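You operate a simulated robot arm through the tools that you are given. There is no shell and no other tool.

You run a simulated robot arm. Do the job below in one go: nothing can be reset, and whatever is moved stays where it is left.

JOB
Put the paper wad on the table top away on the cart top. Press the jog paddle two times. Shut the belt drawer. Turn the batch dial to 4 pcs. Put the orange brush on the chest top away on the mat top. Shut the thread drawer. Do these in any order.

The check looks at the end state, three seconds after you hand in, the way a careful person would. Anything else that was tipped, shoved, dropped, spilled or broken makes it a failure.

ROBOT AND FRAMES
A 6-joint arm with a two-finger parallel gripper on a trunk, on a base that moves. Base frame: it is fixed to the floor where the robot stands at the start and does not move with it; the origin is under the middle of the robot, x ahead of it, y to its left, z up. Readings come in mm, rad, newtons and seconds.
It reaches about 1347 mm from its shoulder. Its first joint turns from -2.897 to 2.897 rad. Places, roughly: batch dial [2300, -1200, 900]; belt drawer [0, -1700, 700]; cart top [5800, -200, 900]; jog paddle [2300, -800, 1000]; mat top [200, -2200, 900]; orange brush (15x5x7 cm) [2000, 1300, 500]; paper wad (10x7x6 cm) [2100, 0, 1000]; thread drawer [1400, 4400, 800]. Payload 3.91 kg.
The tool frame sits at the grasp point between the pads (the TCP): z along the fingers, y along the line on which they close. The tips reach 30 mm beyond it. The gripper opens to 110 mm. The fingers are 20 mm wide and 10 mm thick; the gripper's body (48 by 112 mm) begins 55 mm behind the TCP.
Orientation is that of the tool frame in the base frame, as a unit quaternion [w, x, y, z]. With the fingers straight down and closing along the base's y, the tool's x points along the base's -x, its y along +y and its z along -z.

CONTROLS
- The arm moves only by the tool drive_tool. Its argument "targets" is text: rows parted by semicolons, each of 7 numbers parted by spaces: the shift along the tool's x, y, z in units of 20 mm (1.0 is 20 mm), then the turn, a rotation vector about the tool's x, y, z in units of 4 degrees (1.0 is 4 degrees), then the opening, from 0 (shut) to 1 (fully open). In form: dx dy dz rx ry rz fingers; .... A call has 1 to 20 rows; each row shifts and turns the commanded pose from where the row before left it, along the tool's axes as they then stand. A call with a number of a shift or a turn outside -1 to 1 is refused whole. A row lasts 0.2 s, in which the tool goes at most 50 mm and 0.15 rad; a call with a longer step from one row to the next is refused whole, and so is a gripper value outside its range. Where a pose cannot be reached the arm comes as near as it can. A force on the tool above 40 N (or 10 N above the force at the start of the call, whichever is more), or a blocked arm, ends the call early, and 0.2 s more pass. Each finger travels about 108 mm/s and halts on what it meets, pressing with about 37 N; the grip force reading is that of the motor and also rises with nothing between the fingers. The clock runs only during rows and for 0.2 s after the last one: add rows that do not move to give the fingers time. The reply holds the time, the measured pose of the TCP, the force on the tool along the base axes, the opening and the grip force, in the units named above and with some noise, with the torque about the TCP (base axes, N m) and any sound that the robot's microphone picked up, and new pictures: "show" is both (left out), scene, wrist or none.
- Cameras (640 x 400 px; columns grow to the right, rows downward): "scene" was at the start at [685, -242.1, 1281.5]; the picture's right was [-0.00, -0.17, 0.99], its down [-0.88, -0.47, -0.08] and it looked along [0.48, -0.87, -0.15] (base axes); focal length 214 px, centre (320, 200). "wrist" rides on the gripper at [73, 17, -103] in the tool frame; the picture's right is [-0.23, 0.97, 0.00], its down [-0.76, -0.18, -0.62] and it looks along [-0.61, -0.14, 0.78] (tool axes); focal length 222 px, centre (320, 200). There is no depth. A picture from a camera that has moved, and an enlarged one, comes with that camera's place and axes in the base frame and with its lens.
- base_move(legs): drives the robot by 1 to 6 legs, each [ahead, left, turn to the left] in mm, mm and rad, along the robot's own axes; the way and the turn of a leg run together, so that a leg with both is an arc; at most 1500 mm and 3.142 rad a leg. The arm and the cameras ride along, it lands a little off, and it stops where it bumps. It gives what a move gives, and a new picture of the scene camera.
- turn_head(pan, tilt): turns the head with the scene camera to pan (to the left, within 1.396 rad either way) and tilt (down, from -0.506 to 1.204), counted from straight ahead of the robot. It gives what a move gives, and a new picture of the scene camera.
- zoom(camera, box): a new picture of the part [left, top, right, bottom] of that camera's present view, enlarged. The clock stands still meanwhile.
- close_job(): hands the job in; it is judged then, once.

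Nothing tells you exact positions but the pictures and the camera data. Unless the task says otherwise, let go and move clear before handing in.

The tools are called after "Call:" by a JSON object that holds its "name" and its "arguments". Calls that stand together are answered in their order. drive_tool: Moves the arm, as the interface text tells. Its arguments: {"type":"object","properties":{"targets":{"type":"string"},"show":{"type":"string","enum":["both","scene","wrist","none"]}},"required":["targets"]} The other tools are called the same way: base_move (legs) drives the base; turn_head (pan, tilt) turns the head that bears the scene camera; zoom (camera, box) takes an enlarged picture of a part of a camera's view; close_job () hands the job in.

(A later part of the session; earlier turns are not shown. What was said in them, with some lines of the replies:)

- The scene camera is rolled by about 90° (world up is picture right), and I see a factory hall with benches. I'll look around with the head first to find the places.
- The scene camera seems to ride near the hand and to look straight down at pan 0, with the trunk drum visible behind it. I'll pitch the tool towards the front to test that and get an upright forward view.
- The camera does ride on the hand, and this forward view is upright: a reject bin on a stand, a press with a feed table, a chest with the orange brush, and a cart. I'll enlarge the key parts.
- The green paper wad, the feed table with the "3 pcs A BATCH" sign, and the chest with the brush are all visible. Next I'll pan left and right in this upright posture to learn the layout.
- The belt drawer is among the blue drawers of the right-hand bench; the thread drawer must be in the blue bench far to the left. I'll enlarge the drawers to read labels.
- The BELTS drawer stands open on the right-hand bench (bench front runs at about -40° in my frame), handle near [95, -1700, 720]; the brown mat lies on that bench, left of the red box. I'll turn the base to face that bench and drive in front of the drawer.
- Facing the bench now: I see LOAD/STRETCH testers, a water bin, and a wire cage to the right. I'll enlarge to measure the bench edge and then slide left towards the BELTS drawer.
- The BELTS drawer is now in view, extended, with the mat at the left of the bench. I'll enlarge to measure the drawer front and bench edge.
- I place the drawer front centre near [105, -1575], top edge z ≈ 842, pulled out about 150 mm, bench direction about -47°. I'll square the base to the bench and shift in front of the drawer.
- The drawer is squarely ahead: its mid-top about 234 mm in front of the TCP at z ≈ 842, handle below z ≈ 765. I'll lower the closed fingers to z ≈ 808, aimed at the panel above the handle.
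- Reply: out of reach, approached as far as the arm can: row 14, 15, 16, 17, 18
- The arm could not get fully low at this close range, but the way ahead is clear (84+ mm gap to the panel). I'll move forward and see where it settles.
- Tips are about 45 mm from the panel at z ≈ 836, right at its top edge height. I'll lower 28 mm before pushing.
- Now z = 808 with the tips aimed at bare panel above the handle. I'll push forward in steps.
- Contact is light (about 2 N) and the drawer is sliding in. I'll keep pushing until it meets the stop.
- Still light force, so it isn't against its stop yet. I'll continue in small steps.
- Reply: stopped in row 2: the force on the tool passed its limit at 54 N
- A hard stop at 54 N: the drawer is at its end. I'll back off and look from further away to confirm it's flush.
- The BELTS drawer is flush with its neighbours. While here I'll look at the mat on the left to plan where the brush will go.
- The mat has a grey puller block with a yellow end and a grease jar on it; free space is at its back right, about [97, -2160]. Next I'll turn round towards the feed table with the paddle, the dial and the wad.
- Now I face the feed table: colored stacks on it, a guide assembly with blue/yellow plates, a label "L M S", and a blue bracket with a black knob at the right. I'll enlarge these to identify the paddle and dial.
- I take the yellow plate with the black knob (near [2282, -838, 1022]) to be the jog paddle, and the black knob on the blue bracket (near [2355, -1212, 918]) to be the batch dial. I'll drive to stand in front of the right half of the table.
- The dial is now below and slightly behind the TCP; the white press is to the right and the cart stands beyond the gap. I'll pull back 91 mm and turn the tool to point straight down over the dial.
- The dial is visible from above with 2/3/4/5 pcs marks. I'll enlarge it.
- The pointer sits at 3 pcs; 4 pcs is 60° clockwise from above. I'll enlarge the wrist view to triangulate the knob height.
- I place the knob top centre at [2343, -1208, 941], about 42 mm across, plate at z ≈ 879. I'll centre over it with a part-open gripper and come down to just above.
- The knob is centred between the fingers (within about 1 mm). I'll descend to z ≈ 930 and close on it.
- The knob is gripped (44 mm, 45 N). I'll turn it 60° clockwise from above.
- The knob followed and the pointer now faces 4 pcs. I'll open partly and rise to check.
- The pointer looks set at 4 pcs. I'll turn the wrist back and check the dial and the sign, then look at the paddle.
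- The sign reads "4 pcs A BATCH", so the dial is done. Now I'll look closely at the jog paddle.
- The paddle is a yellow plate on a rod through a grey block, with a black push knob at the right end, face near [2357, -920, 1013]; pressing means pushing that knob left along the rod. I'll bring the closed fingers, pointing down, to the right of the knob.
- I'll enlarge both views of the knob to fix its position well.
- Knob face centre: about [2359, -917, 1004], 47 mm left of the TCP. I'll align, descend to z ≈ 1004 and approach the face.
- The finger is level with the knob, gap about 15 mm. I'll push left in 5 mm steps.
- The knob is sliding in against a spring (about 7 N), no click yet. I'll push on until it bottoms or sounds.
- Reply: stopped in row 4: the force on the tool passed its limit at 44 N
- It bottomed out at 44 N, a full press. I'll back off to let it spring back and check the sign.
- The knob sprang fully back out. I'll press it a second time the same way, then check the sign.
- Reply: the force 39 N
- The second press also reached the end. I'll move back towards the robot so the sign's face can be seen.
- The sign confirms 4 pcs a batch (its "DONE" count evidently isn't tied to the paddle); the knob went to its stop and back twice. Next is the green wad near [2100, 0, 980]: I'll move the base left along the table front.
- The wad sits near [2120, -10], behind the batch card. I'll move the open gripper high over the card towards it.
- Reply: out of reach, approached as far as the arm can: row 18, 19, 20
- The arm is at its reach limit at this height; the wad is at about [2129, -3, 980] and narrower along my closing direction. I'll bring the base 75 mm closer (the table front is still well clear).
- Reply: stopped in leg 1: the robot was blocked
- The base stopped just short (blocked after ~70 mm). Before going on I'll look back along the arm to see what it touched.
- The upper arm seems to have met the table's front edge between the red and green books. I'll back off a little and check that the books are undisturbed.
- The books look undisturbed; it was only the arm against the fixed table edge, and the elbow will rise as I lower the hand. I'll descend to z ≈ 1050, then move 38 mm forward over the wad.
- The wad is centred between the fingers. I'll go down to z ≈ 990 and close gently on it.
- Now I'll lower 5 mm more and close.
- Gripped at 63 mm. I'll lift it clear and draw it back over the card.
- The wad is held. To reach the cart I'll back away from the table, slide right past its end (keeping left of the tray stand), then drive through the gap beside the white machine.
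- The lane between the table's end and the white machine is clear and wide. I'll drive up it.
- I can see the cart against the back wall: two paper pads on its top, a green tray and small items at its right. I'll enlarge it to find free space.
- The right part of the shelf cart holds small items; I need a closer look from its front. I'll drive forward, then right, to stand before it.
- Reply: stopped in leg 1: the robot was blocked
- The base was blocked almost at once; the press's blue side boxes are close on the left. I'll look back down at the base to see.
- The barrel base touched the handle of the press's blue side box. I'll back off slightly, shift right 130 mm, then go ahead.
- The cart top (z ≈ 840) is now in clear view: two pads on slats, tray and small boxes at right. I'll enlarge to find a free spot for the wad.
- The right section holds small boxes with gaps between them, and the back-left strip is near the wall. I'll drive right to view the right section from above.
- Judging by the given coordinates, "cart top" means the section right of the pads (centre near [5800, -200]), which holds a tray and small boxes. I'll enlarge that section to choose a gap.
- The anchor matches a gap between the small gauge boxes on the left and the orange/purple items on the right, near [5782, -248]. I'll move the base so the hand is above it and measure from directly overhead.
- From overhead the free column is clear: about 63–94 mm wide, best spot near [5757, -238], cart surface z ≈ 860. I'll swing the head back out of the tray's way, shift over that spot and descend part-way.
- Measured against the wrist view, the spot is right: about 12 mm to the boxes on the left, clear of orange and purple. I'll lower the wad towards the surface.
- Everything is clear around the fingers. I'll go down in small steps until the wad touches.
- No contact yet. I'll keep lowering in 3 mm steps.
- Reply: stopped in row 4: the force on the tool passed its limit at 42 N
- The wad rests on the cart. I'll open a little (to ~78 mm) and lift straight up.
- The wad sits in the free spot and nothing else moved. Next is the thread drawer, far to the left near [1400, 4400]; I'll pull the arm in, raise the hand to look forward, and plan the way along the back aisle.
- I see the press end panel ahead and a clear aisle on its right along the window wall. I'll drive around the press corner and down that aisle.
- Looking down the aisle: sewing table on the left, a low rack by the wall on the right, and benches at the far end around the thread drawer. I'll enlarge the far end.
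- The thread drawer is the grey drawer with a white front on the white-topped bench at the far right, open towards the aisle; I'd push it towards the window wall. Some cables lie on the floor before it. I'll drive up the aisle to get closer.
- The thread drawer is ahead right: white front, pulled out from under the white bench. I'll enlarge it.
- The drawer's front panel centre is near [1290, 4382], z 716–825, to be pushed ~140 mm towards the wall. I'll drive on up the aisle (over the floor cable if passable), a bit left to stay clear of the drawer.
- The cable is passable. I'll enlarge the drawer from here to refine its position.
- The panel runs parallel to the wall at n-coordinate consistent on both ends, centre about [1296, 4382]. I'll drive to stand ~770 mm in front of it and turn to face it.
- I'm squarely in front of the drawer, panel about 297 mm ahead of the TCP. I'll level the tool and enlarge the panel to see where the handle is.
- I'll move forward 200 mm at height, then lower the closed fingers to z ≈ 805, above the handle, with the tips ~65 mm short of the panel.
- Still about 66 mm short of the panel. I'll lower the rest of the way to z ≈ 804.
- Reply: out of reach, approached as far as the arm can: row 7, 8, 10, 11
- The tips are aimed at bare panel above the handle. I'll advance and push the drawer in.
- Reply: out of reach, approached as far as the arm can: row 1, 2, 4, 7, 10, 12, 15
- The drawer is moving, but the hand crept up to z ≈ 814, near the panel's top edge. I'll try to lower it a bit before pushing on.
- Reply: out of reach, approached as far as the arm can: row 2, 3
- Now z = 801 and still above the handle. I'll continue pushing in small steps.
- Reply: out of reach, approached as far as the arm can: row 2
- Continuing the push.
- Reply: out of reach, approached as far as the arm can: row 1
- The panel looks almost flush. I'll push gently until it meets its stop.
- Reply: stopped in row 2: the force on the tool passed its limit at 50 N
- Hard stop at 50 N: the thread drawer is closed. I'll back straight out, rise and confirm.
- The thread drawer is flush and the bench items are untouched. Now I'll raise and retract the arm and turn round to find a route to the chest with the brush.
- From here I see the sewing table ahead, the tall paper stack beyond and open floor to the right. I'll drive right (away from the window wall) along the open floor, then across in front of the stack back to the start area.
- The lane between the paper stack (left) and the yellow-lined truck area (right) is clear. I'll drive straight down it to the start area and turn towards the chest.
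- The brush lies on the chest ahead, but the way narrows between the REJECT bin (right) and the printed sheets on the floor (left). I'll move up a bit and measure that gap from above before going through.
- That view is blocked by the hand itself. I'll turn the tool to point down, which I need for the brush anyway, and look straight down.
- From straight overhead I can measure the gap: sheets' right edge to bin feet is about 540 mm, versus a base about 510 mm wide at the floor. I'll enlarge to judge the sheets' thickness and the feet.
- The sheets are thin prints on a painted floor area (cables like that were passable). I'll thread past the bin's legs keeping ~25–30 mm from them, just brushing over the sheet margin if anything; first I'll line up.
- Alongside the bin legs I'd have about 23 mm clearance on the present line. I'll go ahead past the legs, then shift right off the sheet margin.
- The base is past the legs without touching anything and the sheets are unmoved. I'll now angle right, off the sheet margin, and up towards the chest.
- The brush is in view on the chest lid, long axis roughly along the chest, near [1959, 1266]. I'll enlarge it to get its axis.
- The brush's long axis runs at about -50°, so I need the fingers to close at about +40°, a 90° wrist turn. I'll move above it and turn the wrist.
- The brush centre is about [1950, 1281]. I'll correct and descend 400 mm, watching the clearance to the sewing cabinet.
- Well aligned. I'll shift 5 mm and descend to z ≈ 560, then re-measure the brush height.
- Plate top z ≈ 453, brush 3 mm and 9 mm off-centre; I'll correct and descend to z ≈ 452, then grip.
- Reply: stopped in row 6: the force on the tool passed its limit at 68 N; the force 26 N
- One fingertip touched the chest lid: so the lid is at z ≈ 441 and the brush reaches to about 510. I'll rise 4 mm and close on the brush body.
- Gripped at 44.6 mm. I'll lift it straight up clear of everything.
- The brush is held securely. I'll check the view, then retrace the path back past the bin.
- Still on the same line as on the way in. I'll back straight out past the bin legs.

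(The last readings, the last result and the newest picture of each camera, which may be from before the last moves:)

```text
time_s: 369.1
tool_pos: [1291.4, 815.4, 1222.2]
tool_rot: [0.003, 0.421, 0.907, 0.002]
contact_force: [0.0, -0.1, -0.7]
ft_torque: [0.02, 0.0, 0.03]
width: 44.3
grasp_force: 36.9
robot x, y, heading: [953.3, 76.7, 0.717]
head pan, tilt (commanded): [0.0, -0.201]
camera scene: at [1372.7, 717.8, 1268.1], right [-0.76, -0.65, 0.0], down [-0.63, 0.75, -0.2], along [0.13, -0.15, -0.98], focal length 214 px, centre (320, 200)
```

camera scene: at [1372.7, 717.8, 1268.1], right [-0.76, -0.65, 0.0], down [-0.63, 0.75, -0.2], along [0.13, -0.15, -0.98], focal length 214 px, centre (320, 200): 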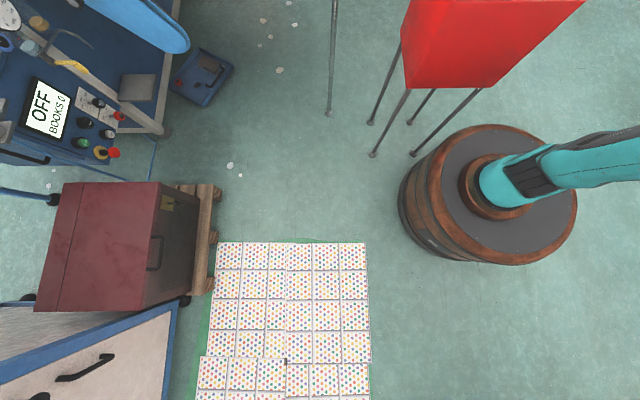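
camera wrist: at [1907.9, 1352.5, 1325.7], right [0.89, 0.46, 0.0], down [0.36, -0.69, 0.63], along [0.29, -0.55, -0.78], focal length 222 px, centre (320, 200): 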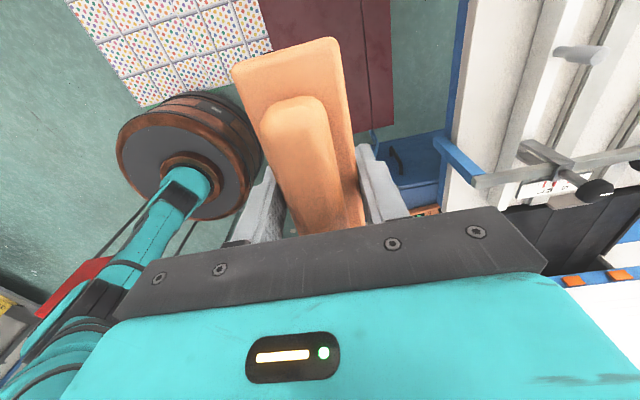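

Clear of the gap with nothing disturbed. I'll back to the open floor, slide right and turn to face the bench with the mat.

Call:
{"name": "base_move", "arguments": {"legs": [[-760, 0, 0], [0, -780, 0], [0, 0, -3.13]]}}

Call:
{"name": "turn_head", "arguments": {"pan": 0, "tilt": -0.2}}

```text
time_s: 384.2
tool_pos: [575.7, -1737.3, 1222.2]
tool_rot: [0.002, 0.912, -0.411, -0.003]
contact_force: [-0.9, 0.6, -1.2]
ft_torque: [-0.03, 0.02, 0.04]
width: 44.8
grasp_force: 36.9
robot x, y, heading: [902.4, -987.9, -2.4]
head pan, tilt (commanded): [0.0, -0.201]
camera scene: at [491.0, -1642.1, 1268.1], right [0.75, 0.66, 0.0], down [0.65, -0.73, -0.2], along [-0.14, 0.15, -0.98], focal length 214 px, centre (320, 200)
```

scene: 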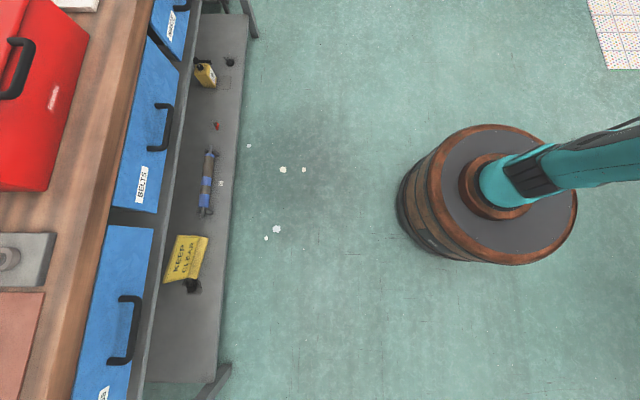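

```text
time_s: 384.9
tool_pos: [575.3, -1736.3, 1221.9]
tool_rot: [0.002, 0.912, -0.411, -0.003]
contact_force: [-0.6, -0.3, -1.1]
ft_torque: [-0.02, -0.02, -0.03]
width: 44.5
grasp_force: 37.0
robot x, y, heading: [896.7, -987.2, -2.407]
head pan, tilt (commanded): [0.0, -0.201]
camera scene: at [490.9, -1642.1, 1268.0], right [0.75, 0.66, 0.0], down [0.65, -0.73, -0.2], along [-0.14, 0.15, -0.98], focal length 214 px, centre (320, 200)
```

scene: 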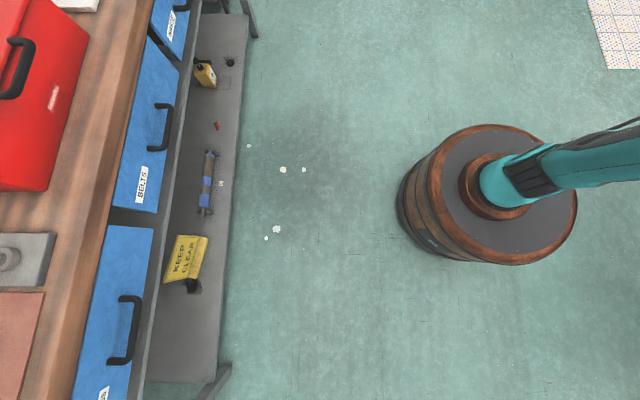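

BELTS and its neighbours look flush. I'll pan the head towards the bench to measure the free part of the mat before moving in.

Call:
{"name": "turn_head", "arguments": {"pan": 0.8, "tilt": 0.0}}

Call:
{"name": "base_move", "arguments": {"legs": [[300, 0, 0]]}}

Call:
{"name": "zoom", "arguments": {"camera": "scene", "box": [160, 140, 420, 400]}}

```text
time_s: 386.0
tool_pos: [575.5, -1736.8, 1222.4]
tool_rot: [0.002, 0.912, -0.411, -0.003]
contact_force: [0.0, 0.0, -1.4]
ft_torque: [-0.02, 0.02, 0.02]
width: 44.6
grasp_force: 37.2
robot x, y, heading: [897.8, -986.0, -2.397]
head pan, tilt (commanded): [0.799, 0.0]
camera scene: at [454.4, -1697.9, 1288.7], right [0.52, 0.46, -0.72], down [0.66, -0.75, 0.0], along [-0.54, -0.47, -0.69], focal length 214 px, centre (320, 200)
```

scene: 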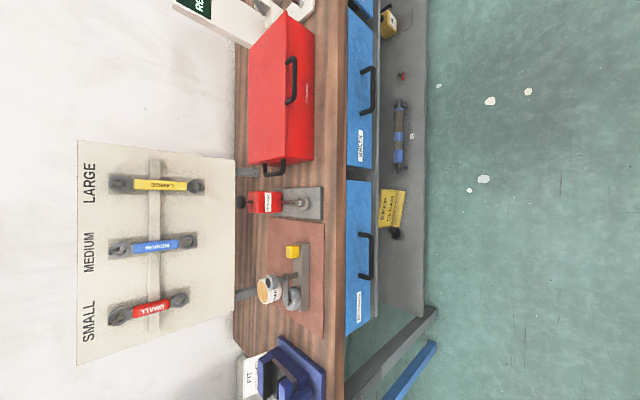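

```text
time_s: 388.0
tool_pos: [351.2, -1932.8, 1221.6]
tool_rot: [0.002, 0.911, -0.413, -0.002]
contact_force: [-0.2, 1.0, -2.0]
ft_torque: [-0.03, -0.01, 0.0]
width: 44.4
grasp_force: 37.2
robot x, y, heading: [677.1, -1186.1, -2.411]
head pan, tilt (commanded): [0.799, 0.0]
camera scene: at [230.4, -1893.0, 1288.8], right [0.52, 0.46, -0.72], down [0.66, -0.75, 0.0], along [-0.54, -0.47, -0.69], focal length 214 px, centre (320, 200)
```

scene: 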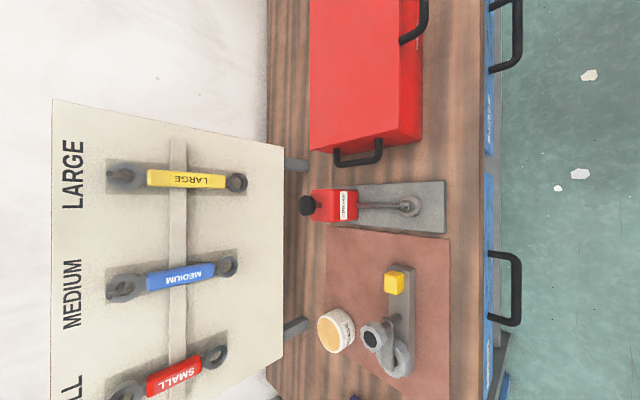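

```text
1.54 times, centred on (290, 270) of scene
camera zoom: at [230.4, -1893.0, 1288.8], right [0.52, 0.46, -0.72], down [0.66, -0.75, 0.0], along [-0.54, -0.47, -0.69], focal length 330 px, centre (366, 92)
```

zoom: 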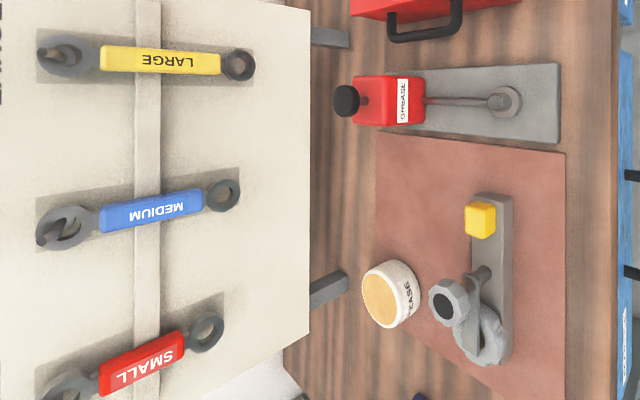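

The mat's free field is left-of-centre behind the puller block: about 168 mm deep by 170 mm wide, centred near n=-1380, d=1702 (≈[114, -2188]). I'll move the base in and bring the brush over it.

Call:
{"name": "base_move", "arguments": {"legs": [[200, 33, 0]]}}

Call:
{"name": "zoom", "arguments": {"camera": "wrist", "box": [0, 0, 640, 400]}}

```text
time_s: 389.6
tool_pos: [225.8, -2091.1, 1222.5]
tool_rot: [0.002, 0.91, -0.414, -0.003]
contact_force: [-0.5, -0.4, -0.6]
ft_torque: [0.0, 0.03, -0.02]
width: 44.2
grasp_force: 36.8
robot x, y, heading: [553.6, -1344.4, -2.409]
head pan, tilt (commanded): [0.799, 0.0]
camera scene: at [104.3, -2052.1, 1288.8], right [0.52, 0.46, -0.72], down [0.66, -0.75, 0.0], along [-0.54, -0.47, -0.69], focal length 214 px, centre (320, 200)
```

scene: 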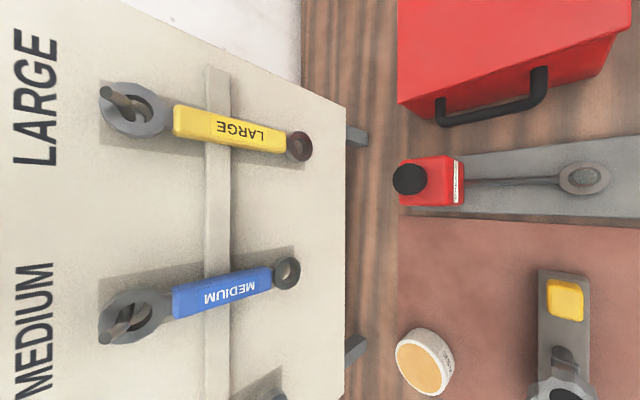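

```text
1.00 times, centred on (320, 200) of wrist (not enlarged: the box is as wide or as high as the picture)
camera zoom: at [261.3, -2155.6, 1325.7], right [-0.88, -0.47, 0.01], down [-0.36, 0.69, 0.63], along [-0.3, 0.55, -0.78], focal length 222 px, centre (320, 200)
```

zoom: 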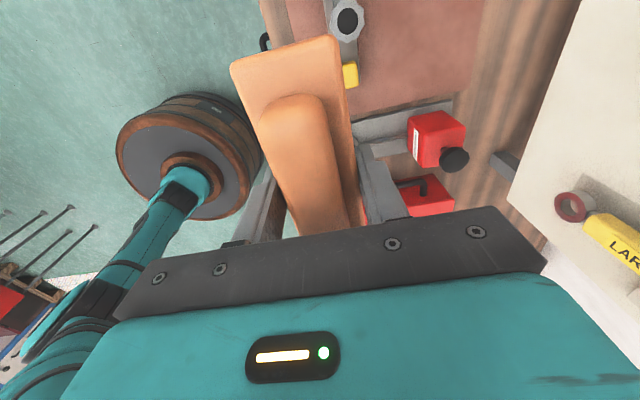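

Measurements agree (free field d 1608–1785, n -1483 to -1298). I'll swing the head inboard, move the brush over the spot and come down to just above the surrounding items.

Call:
{"name": "turn_head", "arguments": {"pan": 0, "tilt": 0.5}}

Call:
{"name": "drive_tool", "arguments": {"targets": "-0.016 0.9625 0 0 0 0 0.3; -0.016 0.9625 0 0 0 0 0.3; -0.016 0.9625 0 0 0 0 0.3; -0.016 0.9625 0 0 0 0 0.3; -0.016 0.9625 0 0 0 0 0.3; -0.016 0.9625 0 0 0 0 0.3; -0.016 0.9625 0 0 0 0 0.3; -0.016 0.9625 0 0 0 0 0.3; 0 0 1 0 0 0 0.3; 0 0 1 0 0 0 0.3; 0 0 1 0 0 0 0.3; 0 0 1 0 0 0 0.3; 0 0 1 0 0 0 0.3; 0 0 1 0 0 0 0.3; 0 0 1 0 0 0 0.3; 0 0 1 0 0 0 0.3; 0 0 0 0 0 0 0.3", "show": "both"}}

```text
time_s: 390.7
tool_pos: [224.6, -2091.7, 1222.6]
tool_rot: [0.002, 0.911, -0.413, -0.003]
contact_force: [0.6, 1.0, 0.2]
ft_torque: [-0.01, 0.02, 0.0]
width: 44.5
grasp_force: 37.6
robot x, y, heading: [549.4, -1345.8, -2.408]
head pan, tilt (commanded): [0.0, 0.499]
camera scene: at [183.0, -2044.4, 1260.1], right [0.75, 0.66, -0.01], down [0.58, -0.66, 0.47], along [0.31, -0.36, -0.88], focal length 214 px, centre (320, 200)
```

scene: 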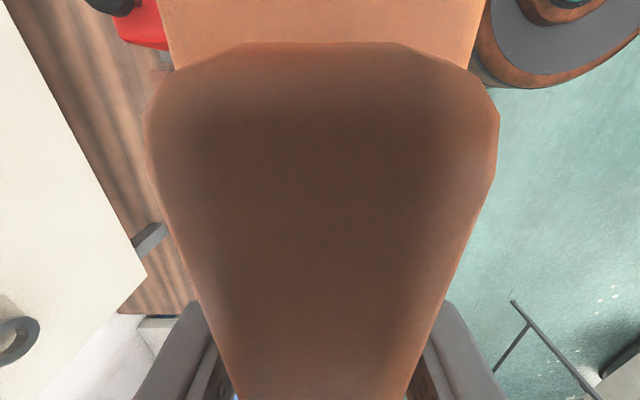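

```text
time_s: 394.3
tool_pos: [124.1, -2153.6, 1010.0]
tool_rot: [0.0, 0.91, -0.414, -0.002]
contact_force: [0.6, 0.3, -1.3]
ft_torque: [0.02, -0.03, -0.02]
width: 44.4
grasp_force: 36.9
out of reach, approached as far as the arm can: row 2, 3, 4, 5, 6, 7, 8
robot x, y, heading: [548.9, -1349.7, -2.411]
head pan, tilt (commanded): [0.0, 0.499]
camera scene: at [81.2, -2107.4, 1047.1], right [0.75, 0.66, 0.0], down [0.58, -0.66, 0.48], along [0.31, -0.36, -0.88], focal length 214 px, centre (320, 200)
camera wrist: at [159.5, -2218.7, 1112.7], right [-0.88, -0.47, 0.0], down [-0.36, 0.69, 0.63], along [-0.3, 0.55, -0.78], focal length 222 px, centre (320, 200)
```

scene: 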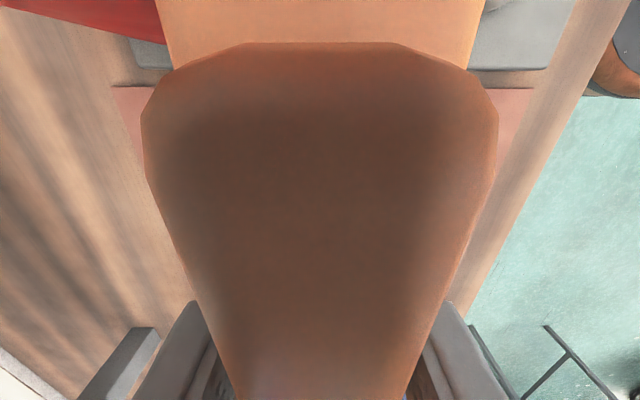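
wrist: 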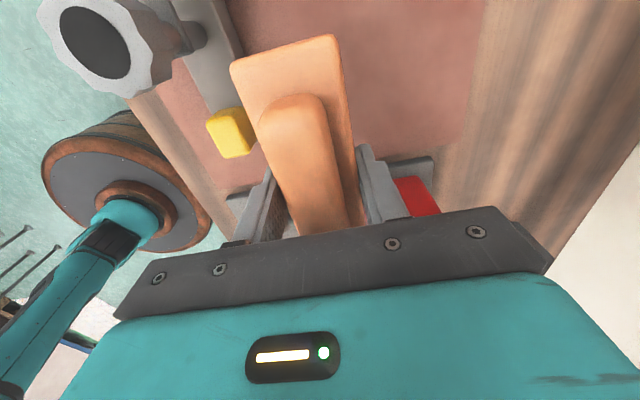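

The reach limit stopped the forward move early (n=-1349, d=1683); lower down there's more reach. I'll make up the remaining 36 mm forward and 17 mm left at this height.

Call:
{"name": "drive_tool", "arguments": {"targets": "0.3 0.6 0 0 0 0 0.3; 0.3 0.6 0 0 0 0 0.3; 0.28 0.58 0 0 0 0 0.3; 0 0 0 0 0 0 0.3", "show": "wrist"}}

```text
time_s: 395.3
tool_pos: [107.5, -2192.4, 1009.6]
tool_rot: [0.0, 0.911, -0.413, -0.003]
contact_force: [0.1, 0.0, -1.1]
ft_torque: [-0.04, 0.0, -0.01]
width: 44.7
grasp_force: 37.2
robot x, y, heading: [549.3, -1349.0, -2.41]
head pan, tilt (commanded): [0.0, 0.499]
camera wrist: at [144.2, -2256.7, 1113.1], right [-0.88, -0.47, 0.0], down [-0.36, 0.69, 0.63], along [-0.3, 0.55, -0.78], focal length 222 px, centre (320, 200)
```

wrist: 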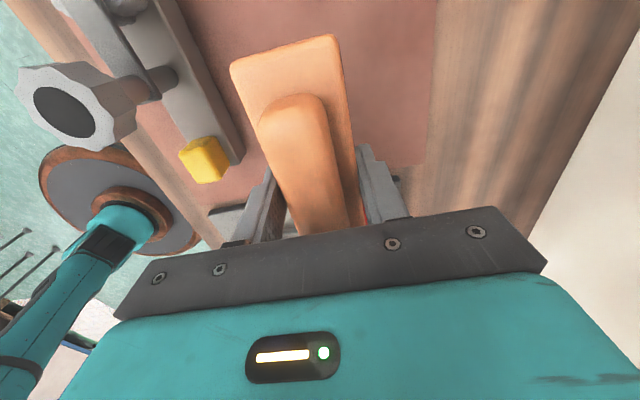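

The brush is over the free field (n=-1387, d=1701). I'll lower it to the mat, the last bit in small steps.

Call:
{"name": "drive_tool", "arguments": {"targets": "-0.1 0 1 0 0 0 0.3; 0 0 1 0 0 0 0.3; 0 0 1 0 0 0 0.3; 0 0 0.15 0 0 0 0.3; 0 0 0.15 0 0 0 0.3; 0 0 0 0 0 0 0.3", "show": "wrist"}}

```text
time_s: 396.7
tool_pos: [107.0, -2189.8, 945.3]
tool_rot: [0.001, 0.911, -0.413, -0.002]
contact_force: [0.6, 0.7, -0.6]
ft_torque: [0.0, -0.03, 0.0]
width: 44.4
grasp_force: 36.6
robot x, y, heading: [549.9, -1344.9, -2.413]
head pan, tilt (commanded): [0.0, 0.499]
camera wrist: at [142.9, -2255.0, 1048.0], right [-0.88, -0.47, 0.01], down [-0.36, 0.69, 0.63], along [-0.3, 0.55, -0.78], focal length 222 px, centre (320, 200)
```

wrist: 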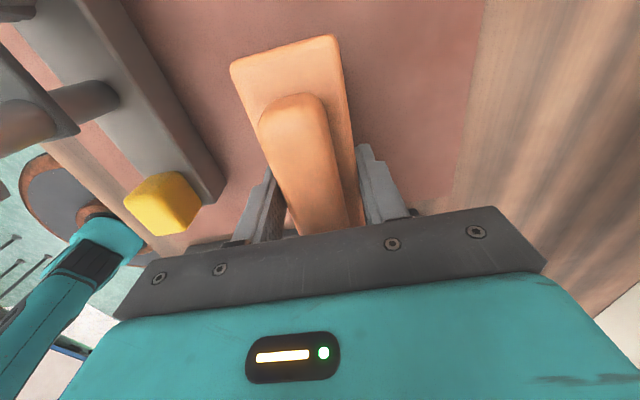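

No contact yet. Continuing down in 2–3 mm steps.

Call:
{"name": "drive_tool", "arguments": {"targets": "0 0 0.12 0 0 0 0.3; 0 0 0.12 0 0 0 0.3; 0 0 0.12 0 0 0 0.3; 0 0 0 0 0 0 0.3", "show": "none"}}

```text
time_s: 397.7
tool_pos: [106.9, -2191.2, 937.8]
tool_rot: [0.001, 0.911, -0.413, -0.002]
contact_force: [-0.3, -0.5, -1.2]
ft_torque: [-0.04, -0.01, -0.02]
width: 44.6
grasp_force: 37.0
robot x, y, heading: [552.3, -1344.0, -2.409]
head pan, tilt (commanded): [0.0, 0.499]
```

Call:
{"name": "drive_tool", "arguments": {"targets": "0 0 0.1 0 0 0 0.3; 0 0 0.1 0 0 0 0.3; 0 0 0.1 0 0 0 0.3; 0 0 0.1 0 0 0 0.3; 0 0 0 0 0 0 0.3", "show": "wrist"}}

```text
time_s: 398.9
tool_pos: [106.9, -2190.9, 927.7]
tool_rot: [0.001, 0.911, -0.413, -0.002]
contact_force: [-0.2, -1.1, -1.1]
ft_torque: [-0.01, -0.02, -0.02]
width: 44.5
grasp_force: 36.8
robot x, y, heading: [549.5, -1348.5, -2.416]
head pan, tilt (commanded): [0.0, 0.499]
camera wrist: at [142.6, -2255.1, 1032.1], right [-0.88, -0.47, 0.01], down [-0.36, 0.69, 0.63], along [-0.3, 0.55, -0.78], focal length 222 px, centre (320, 200)
```

wrist: 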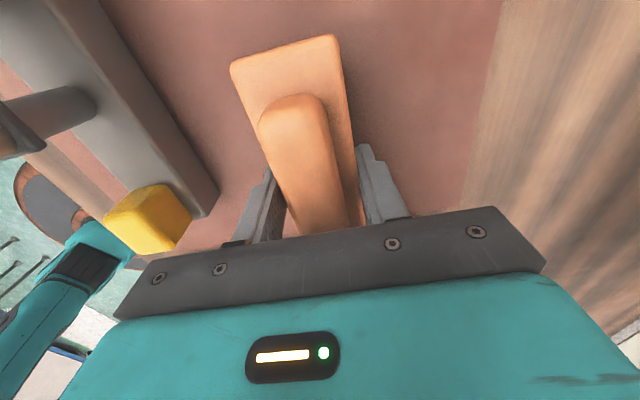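

Still free (brush bottom about 895). I'll continue in 2 mm steps.

Call:
{"name": "drive_tool", "arguments": {"targets": "0 0 0.1 0 0 0 0.3; 0 0 0.1 0 0 0 0.3; 0 0 0.1 0 0 0 0.3; 0 0 0.1 0 0 0 0.3; 0 0 0.1 0 0 0 0.3; 0 0 0.1 0 0 0 0.3; 0 0 0 0 0 0 0.3", "show": "wrist"}}

```text
time_s: 400.5
tool_pos: [107.0, -2190.4, 917.0]
tool_rot: [0.001, 0.911, -0.413, -0.002]
contact_force: [0.3, 0.2, -0.8]
ft_torque: [0.01, 0.0, 0.02]
width: 44.7
grasp_force: 37.1
robot x, y, heading: [551.9, -1347.7, -2.41]
head pan, tilt (commanded): [0.0, 0.499]
camera wrist: at [142.3, -2254.7, 1020.0], right [-0.88, -0.47, 0.01], down [-0.36, 0.69, 0.63], along [-0.3, 0.55, -0.78], focal length 222 px, centre (320, 200)
```

wrist: 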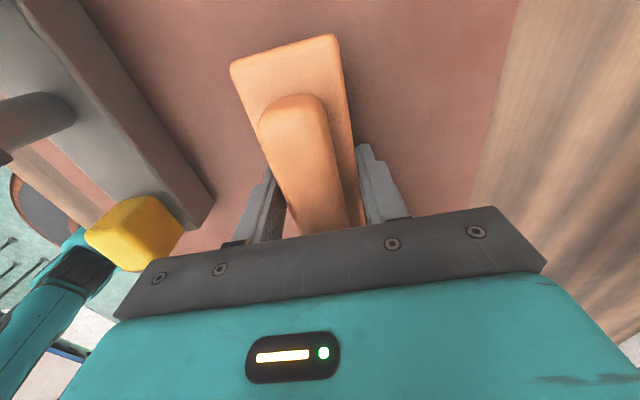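

Bench top is probably nearer z ≈ 880. Continuing gently.

Call:
{"name": "drive_tool", "arguments": {"targets": "0 0 0.1 0 0 0 0.3; 0 0 0.1 0 0 0 0.3; 0 0 0.1 0 0 0 0.3; 0 0 0.1 0 0 0 0.3; 0 0 0.1 0 0 0 0.3; 0 0 0.1 0 0 0 0.3; 0 0 0 0 0 0 0.3", "show": "wrist"}}

```text
time_s: 401.4
tool_pos: [106.5, -2190.7, 914.1]
tool_rot: [0.005, 0.911, -0.413, -0.003]
contact_force: [1.0, 2.2, 5.7]
ft_torque: [0.16, -0.13, 0.06]
width: 44.3
grasp_force: 36.8
robot x, y, heading: [547.3, -1345.6, -2.408]
head pan, tilt (commanded): [0.0, 0.499]
stopped in row 4: the force on the tool passed its limit at 54 N (the readings are from after the stop); the commanded pose is now the measured one
camera wrist: at [142.4, -2254.0, 1017.9], right [-0.88, -0.47, 0.01], down [-0.36, 0.69, 0.62], along [-0.3, 0.55, -0.78], focal length 222 px, centre (320, 200)
```

wrist: 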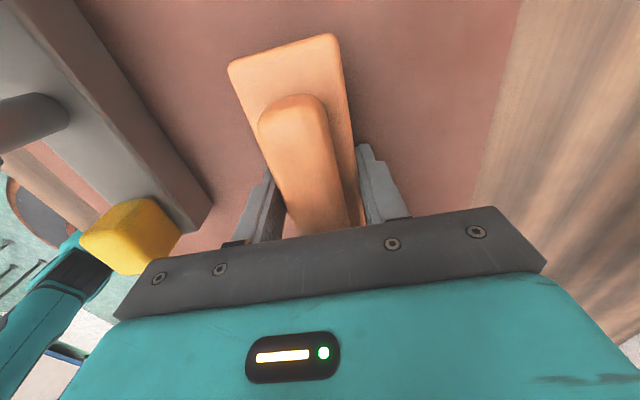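

The brush is down on the mat (z ≈ 882). I'll open to ~68 mm and rise straight up.

Call:
{"name": "drive_tool", "arguments": {"targets": "0 0 -0.05 0 0 0 0.5; 0 0 0 0 0 0 0.62; 0 0 0 0 0 0 0.62; 0 0 -0.3 0 0 0 0.62; 0 0 -1 0 0 0 0.62; 0 0 -1 0 0 0 0.62; 0 0 -1 0 0 0 0.62; 0 0 -1 0 0 0 0.62; 0 0 -1 0 0 0 0.62; 0 0 -1 0 0 0 0.62; 0 0 -1 0 0 0 0.62; 0 0 -1 0 0 0 0.62; 0 0 0 0 0 0 0.62", "show": "both"}}

```text
time_s: 404.2
tool_pos: [108.3, -2189.9, 1080.9]
tool_rot: [0.003, 0.911, -0.413, -0.002]
contact_force: [0.7, 0.0, 0.3]
ft_torque: [0.02, -0.02, 0.03]
width: 67.9
grasp_force: 0.0
robot x, y, heading: [549.0, -1346.2, -2.415]
head pan, tilt (commanded): [0.0, 0.499]
camera scene: at [66.1, -2143.3, 1118.5], right [0.75, 0.66, -0.01], down [0.58, -0.66, 0.48], along [0.31, -0.36, -0.88], focal length 214 px, centre (320, 200)
camera wrist: at [144.5, -2254.4, 1184.4], right [-0.88, -0.47, 0.01], down [-0.36, 0.69, 0.62], along [-0.3, 0.55, -0.78], focal length 222 px, centre (320, 200)
```

scene: 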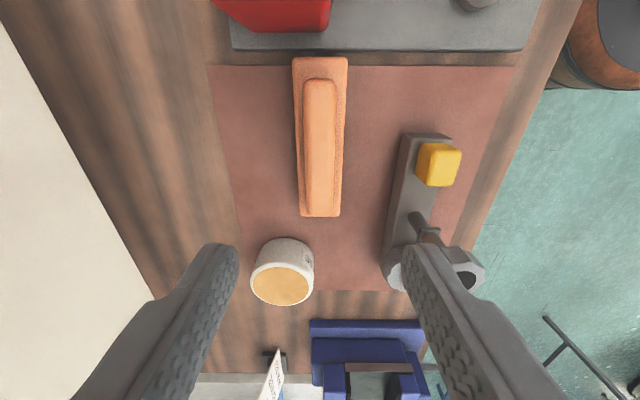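
wrist: 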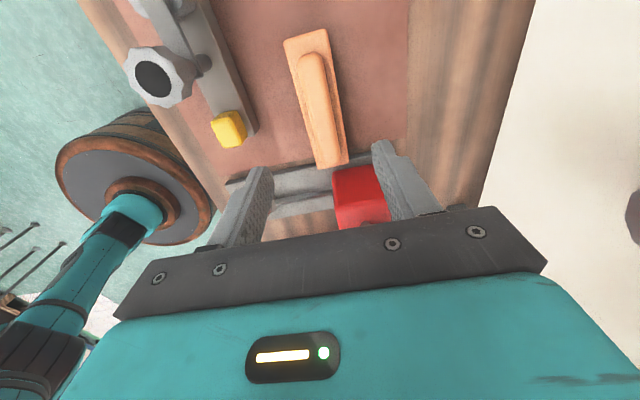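

The brush stands on the mat, bristles down. I'll enlarge the view to check its placement and that nothing else moved.

Call:
{"name": "zoom", "arguments": {"camera": "scene", "box": [180, 0, 540, 310]}}

Call:
{"name": "zoom", "arguments": {"camera": "wrist", "box": [160, 0, 480, 200]}}

```text
1.29 times, centred on (360, 155) of scene
camera zoom: at [66.1, -2143.3, 1118.5], right [0.75, 0.66, -0.01], down [0.58, -0.66, 0.48], along [0.31, -0.36, -0.88], focal length 277 px, centre (268, 258)
```

zoom: 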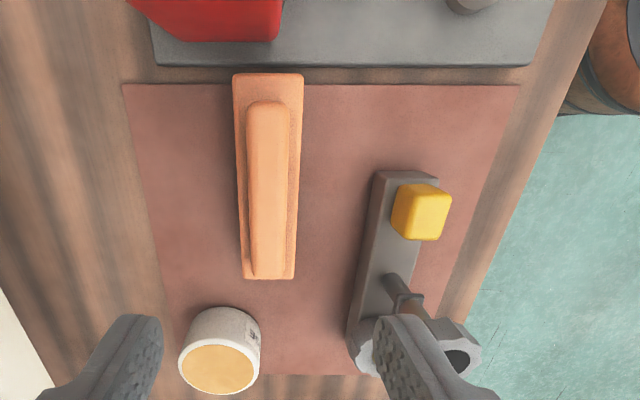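

```text
2.00 times, centred on (320, 100) of wrist
camera zoom: at [144.5, -2254.4, 1184.4], right [-0.88, -0.47, 0.01], down [-0.36, 0.69, 0.62], along [-0.3, 0.55, -0.78], focal length 444 px, centre (320, 400)
```

zoom: 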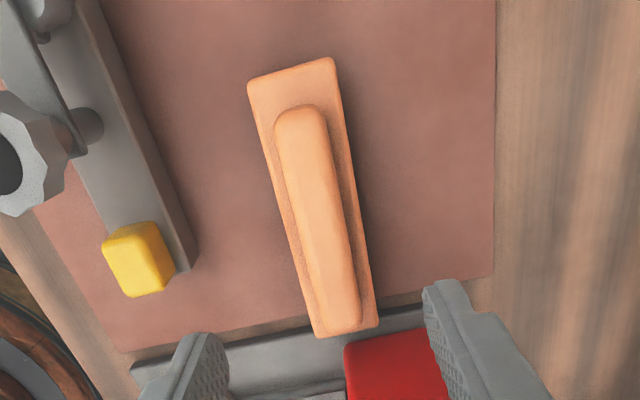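

Placement is sound, but the end overhangs the mat's right edge by a few millimetres. I'll re-grip and shift it ~12 mm left so it lies fully on the mat.

Call:
{"name": "drive_tool", "arguments": {"targets": "0 0 1 0 0 0 0.62; 0 0 1 0 0 0 0.62; 0 0 1 0 0 0 0.62; 0 0 1 0 0 0 0.62; 0 0 1 0 0 0 0.62; 0 0 1 0 0 0 0.62; 0 0 1 0 0 0 0.62; 0 0 1 0 0 0 0.62; 0 0 0.1 0 0 0 0.62; 0 0 0 0 0 0 0.62; 0 0 0 0 0 0 0.3; 0 0 0 0 0 0 0.3; 0 0 0 0 0 0 0.3", "show": "wrist"}}

```text
time_s: 407.0
tool_pos: [106.8, -2190.0, 918.4]
tool_rot: [0.004, 0.911, -0.413, -0.002]
contact_force: [-0.5, -1.1, -0.7]
ft_torque: [-0.05, -0.01, 0.01]
width: 44.5
grasp_force: 37.2
robot x, y, heading: [552.8, -1348.7, -2.411]
head pan, tilt (commanded): [0.0, 0.499]
camera wrist: at [142.6, -2255.1, 1022.0], right [-0.88, -0.47, 0.01], down [-0.36, 0.69, 0.62], along [-0.3, 0.55, -0.78], focal length 222 px, centre (320, 200)
```

wrist: 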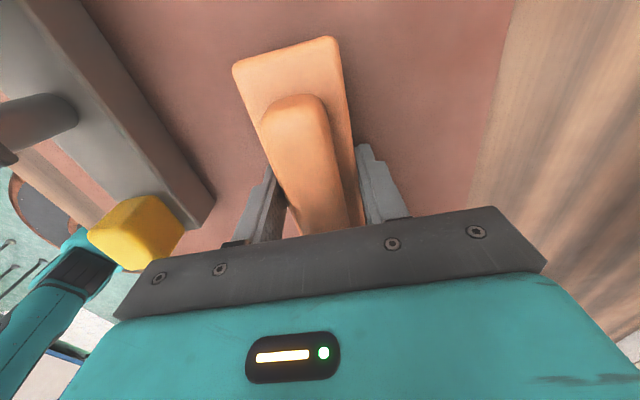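

Re-gripped. Lift 8 mm, shift 12 mm along the mat, lower again.

Call:
{"name": "drive_tool", "arguments": {"targets": "0 0 -0.4 0 0 0 0.3; 0.3 0 0 0 0 0 0.3; 0.3 0 0 0 0 0 0.3; 0 0 0 0 0 0 0.3; 0 0 0.3 0 0 0 0.3; 0 0 0.08 0 0 0 0.3; 0 0 0 0 0 0 0.3", "show": "wrist"}}

```text
time_s: 408.6
tool_pos: [115.2, -2198.9, 918.3]
tool_rot: [0.004, 0.911, -0.413, -0.003]
contact_force: [0.5, -1.7, 2.0]
ft_torque: [-0.04, 0.08, 0.06]
width: 44.6
grasp_force: 37.4
robot x, y, heading: [548.3, -1345.9, -2.411]
head pan, tilt (commanded): [0.0, 0.499]
camera wrist: at [150.9, -2263.8, 1022.0], right [-0.88, -0.47, 0.01], down [-0.36, 0.69, 0.62], along [-0.3, 0.55, -0.78], focal length 222 px, centre (320, 200)
```

wrist: 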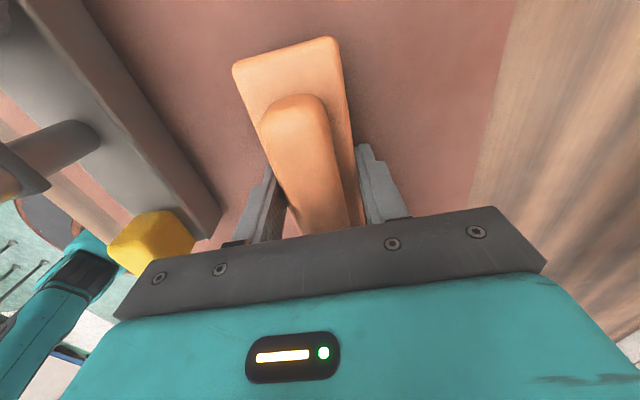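

The brush is touching the mat again (force about 2–3 N). I'll release it and rise clear.

Call:
{"name": "drive_tool", "arguments": {"targets": "0 0 0 0 0 0 0.45; 0 0 0 0 0 0 0.62; 0 0 0 0 0 0 0.62; 0 0 -0.3 0 0 0 0.62; 0 0 -1 0 0 0 0.62; 0 0 -1 0 0 0 0.62; 0 0 -1 0 0 0 0.62; 0 0 -1 0 0 0 0.62; 0 0 -1 0 0 0 0.62; 0 0 -1 0 0 0 0.62; 0 0 -1 0 0 0 0.62; 0 0 -1 0 0 0 0.62; 0 0 0 0 0 0 0.62", "show": "both"}}

Call:
{"name": "zoom", "arguments": {"camera": "scene", "box": [180, 0, 540, 310]}}

```text
time_s: 411.4
tool_pos: [116.8, -2198.9, 1084.8]
tool_rot: [0.004, 0.911, -0.412, -0.003]
contact_force: [-0.1, 0.1, -1.2]
ft_torque: [-0.01, 0.0, 0.02]
width: 68.0
grasp_force: 0.0
robot x, y, heading: [551.4, -1343.9, -2.412]
head pan, tilt (commanded): [0.0, 0.499]
camera scene: at [73.5, -2151.3, 1123.4], right [0.75, 0.66, -0.01], down [0.58, -0.66, 0.48], along [0.31, -0.36, -0.88], focal length 214 px, centre (320, 200)
camera wrist: at [151.9, -2262.4, 1189.3], right [-0.88, -0.47, 0.01], down [-0.36, 0.69, 0.62], along [-0.3, 0.55, -0.78], focal length 222 px, centre (320, 200)
```

scene: 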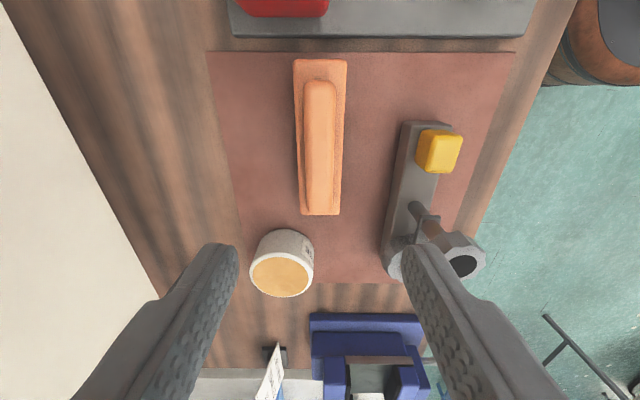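
wrist: 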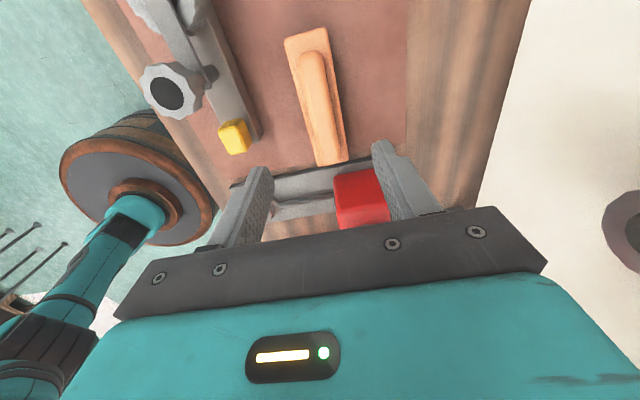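

```text
1.29 times, centred on (360, 155) of scene
camera zoom: at [73.5, -2151.3, 1123.4], right [0.75, 0.66, -0.01], down [0.58, -0.66, 0.48], along [0.31, -0.36, -0.88], focal length 277 px, centre (268, 258)
```

zoom: 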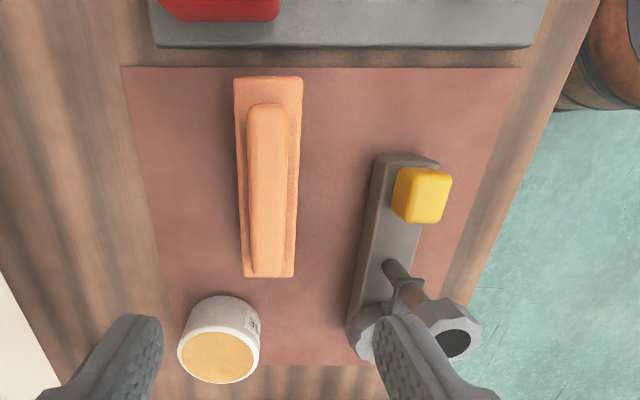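

The brush now lies wholly on the mat, with the jar, block and pump untouched. I'll rise further and back the base away from the bench.

Call:
{"name": "drive_tool", "arguments": {"targets": "0 -0.5 -1 0 0 0 0.62; 0 -0.5 -1 0 0 0 0.62; 0 -1 -1 0 0 0 0.62; 0 -1 -1 0 0 0 0.62; 0 -1 -1 0 0 0 0.62; 0 -1 -0.5 0 0 0 0.62; 0 -1 0 0 0 0 0.62; 0 0 0 0 0 0 0.62", "show": "none"}}

Call:
{"name": "base_move", "arguments": {"legs": [[-450, 0, 0]]}}

Call:
{"name": "turn_head", "arguments": {"pan": 0.8, "tilt": 0.0}}

```text
time_s: 413.2
tool_pos: [205.7, -2120.1, 1194.9]
tool_rot: [0.004, 0.911, -0.413, -0.003]
contact_force: [-0.5, -0.1, 0.5]
ft_torque: [0.02, -0.03, 0.02]
width: 68.2
grasp_force: 0.0
robot x, y, heading: [549.1, -1341.8, -2.411]
head pan, tilt (commanded): [0.0, 0.499]
```

```text
time_s: 415.9
tool_pos: [544.6, -1823.7, 1193.7]
tool_rot: [0.004, 0.913, -0.409, -0.002]
contact_force: [0.0, 0.0, 0.4]
ft_torque: [0.0, 0.03, -0.05]
width: 68.2
grasp_force: 0.1
robot x, y, heading: [881.3, -1045.8, -2.4]
head pan, tilt (commanded): [0.0, 0.499]
camera scene: at [501.3, -1776.7, 1231.7], right [0.75, 0.67, -0.01], down [0.59, -0.65, 0.48], along [0.31, -0.36, -0.88], focal length 214 px, centre (320, 200)
```

scene: 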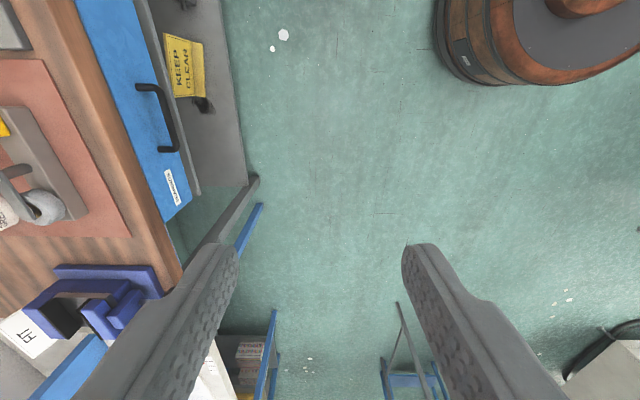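

```text
time_s: 417.0
tool_pos: [545.1, -1822.4, 1193.9]
tool_rot: [0.004, 0.913, -0.408, -0.003]
contact_force: [0.3, 0.4, 0.0]
ft_torque: [-0.01, 0.01, 0.0]
width: 68.3
grasp_force: 0.1
robot x, y, heading: [877.6, -1046.9, -2.399]
head pan, tilt (commanded): [0.799, 0.0]
camera scene: at [422.8, -1785.2, 1260.5], right [0.52, 0.46, -0.72], down [0.67, -0.75, 0.0], along [-0.54, -0.48, -0.69], focal length 214 px, centre (320, 200)
```

scene: 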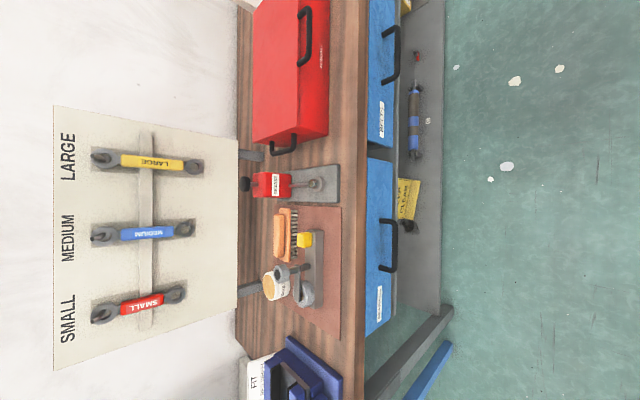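

Final view: the brush stands on the mat, and the BELTS drawer is flush with its neighbours. The wad, dial and thread drawer were each checked after I finished with them. The jog paddle went to its end stop and sprang back twice, though no counter or sound confirmed the presses. The hand is empty and clear, so I'm handing in.

Call:
{"name": "close_job", "arguments": {}}

```text
The job is handed in.
```

I did all six tasks and handed the job in; no result has come back. The one thing I couldn't confirm is whether the two paddle presses registered.

- **Belt drawer:** pushed in until it hit its stop. It sits flush with the drawers beside it.
- **Batch dial:** set to 4 pcs, and the sign on the table now reads "4 pcs A BATCH".
- **Jog paddle:** pressed to its end stop twice, and it sprang back fully each time. No sound was picked up, and the sign still read "DONE 0 pcs" after both presses.
- **Paper wad:** now on the cart top, in the gap between the gauge boxes and the orange and purple items. Nothing around it moved.
- **Thread drawer:** pushed in to its stop, and it looked flush afterwards.
- **Orange brush:** standing bristles-down on the mat. I set it down slightly over the mat's edge, then moved it so it sits fully on the mat.

The robot touched fixed things three times along the way, and I saw nothing move:

- The upper arm met the front edge of the feed table.
- The base stopped against the handle of the press's side box.
- A fingertip pressed on the chest lid while reaching for the brush.

To reach the chest, the base also passed between the REJECT bin and the sheets on the floor, just over the sheets' edge. Both looked undisturbed afterwards.
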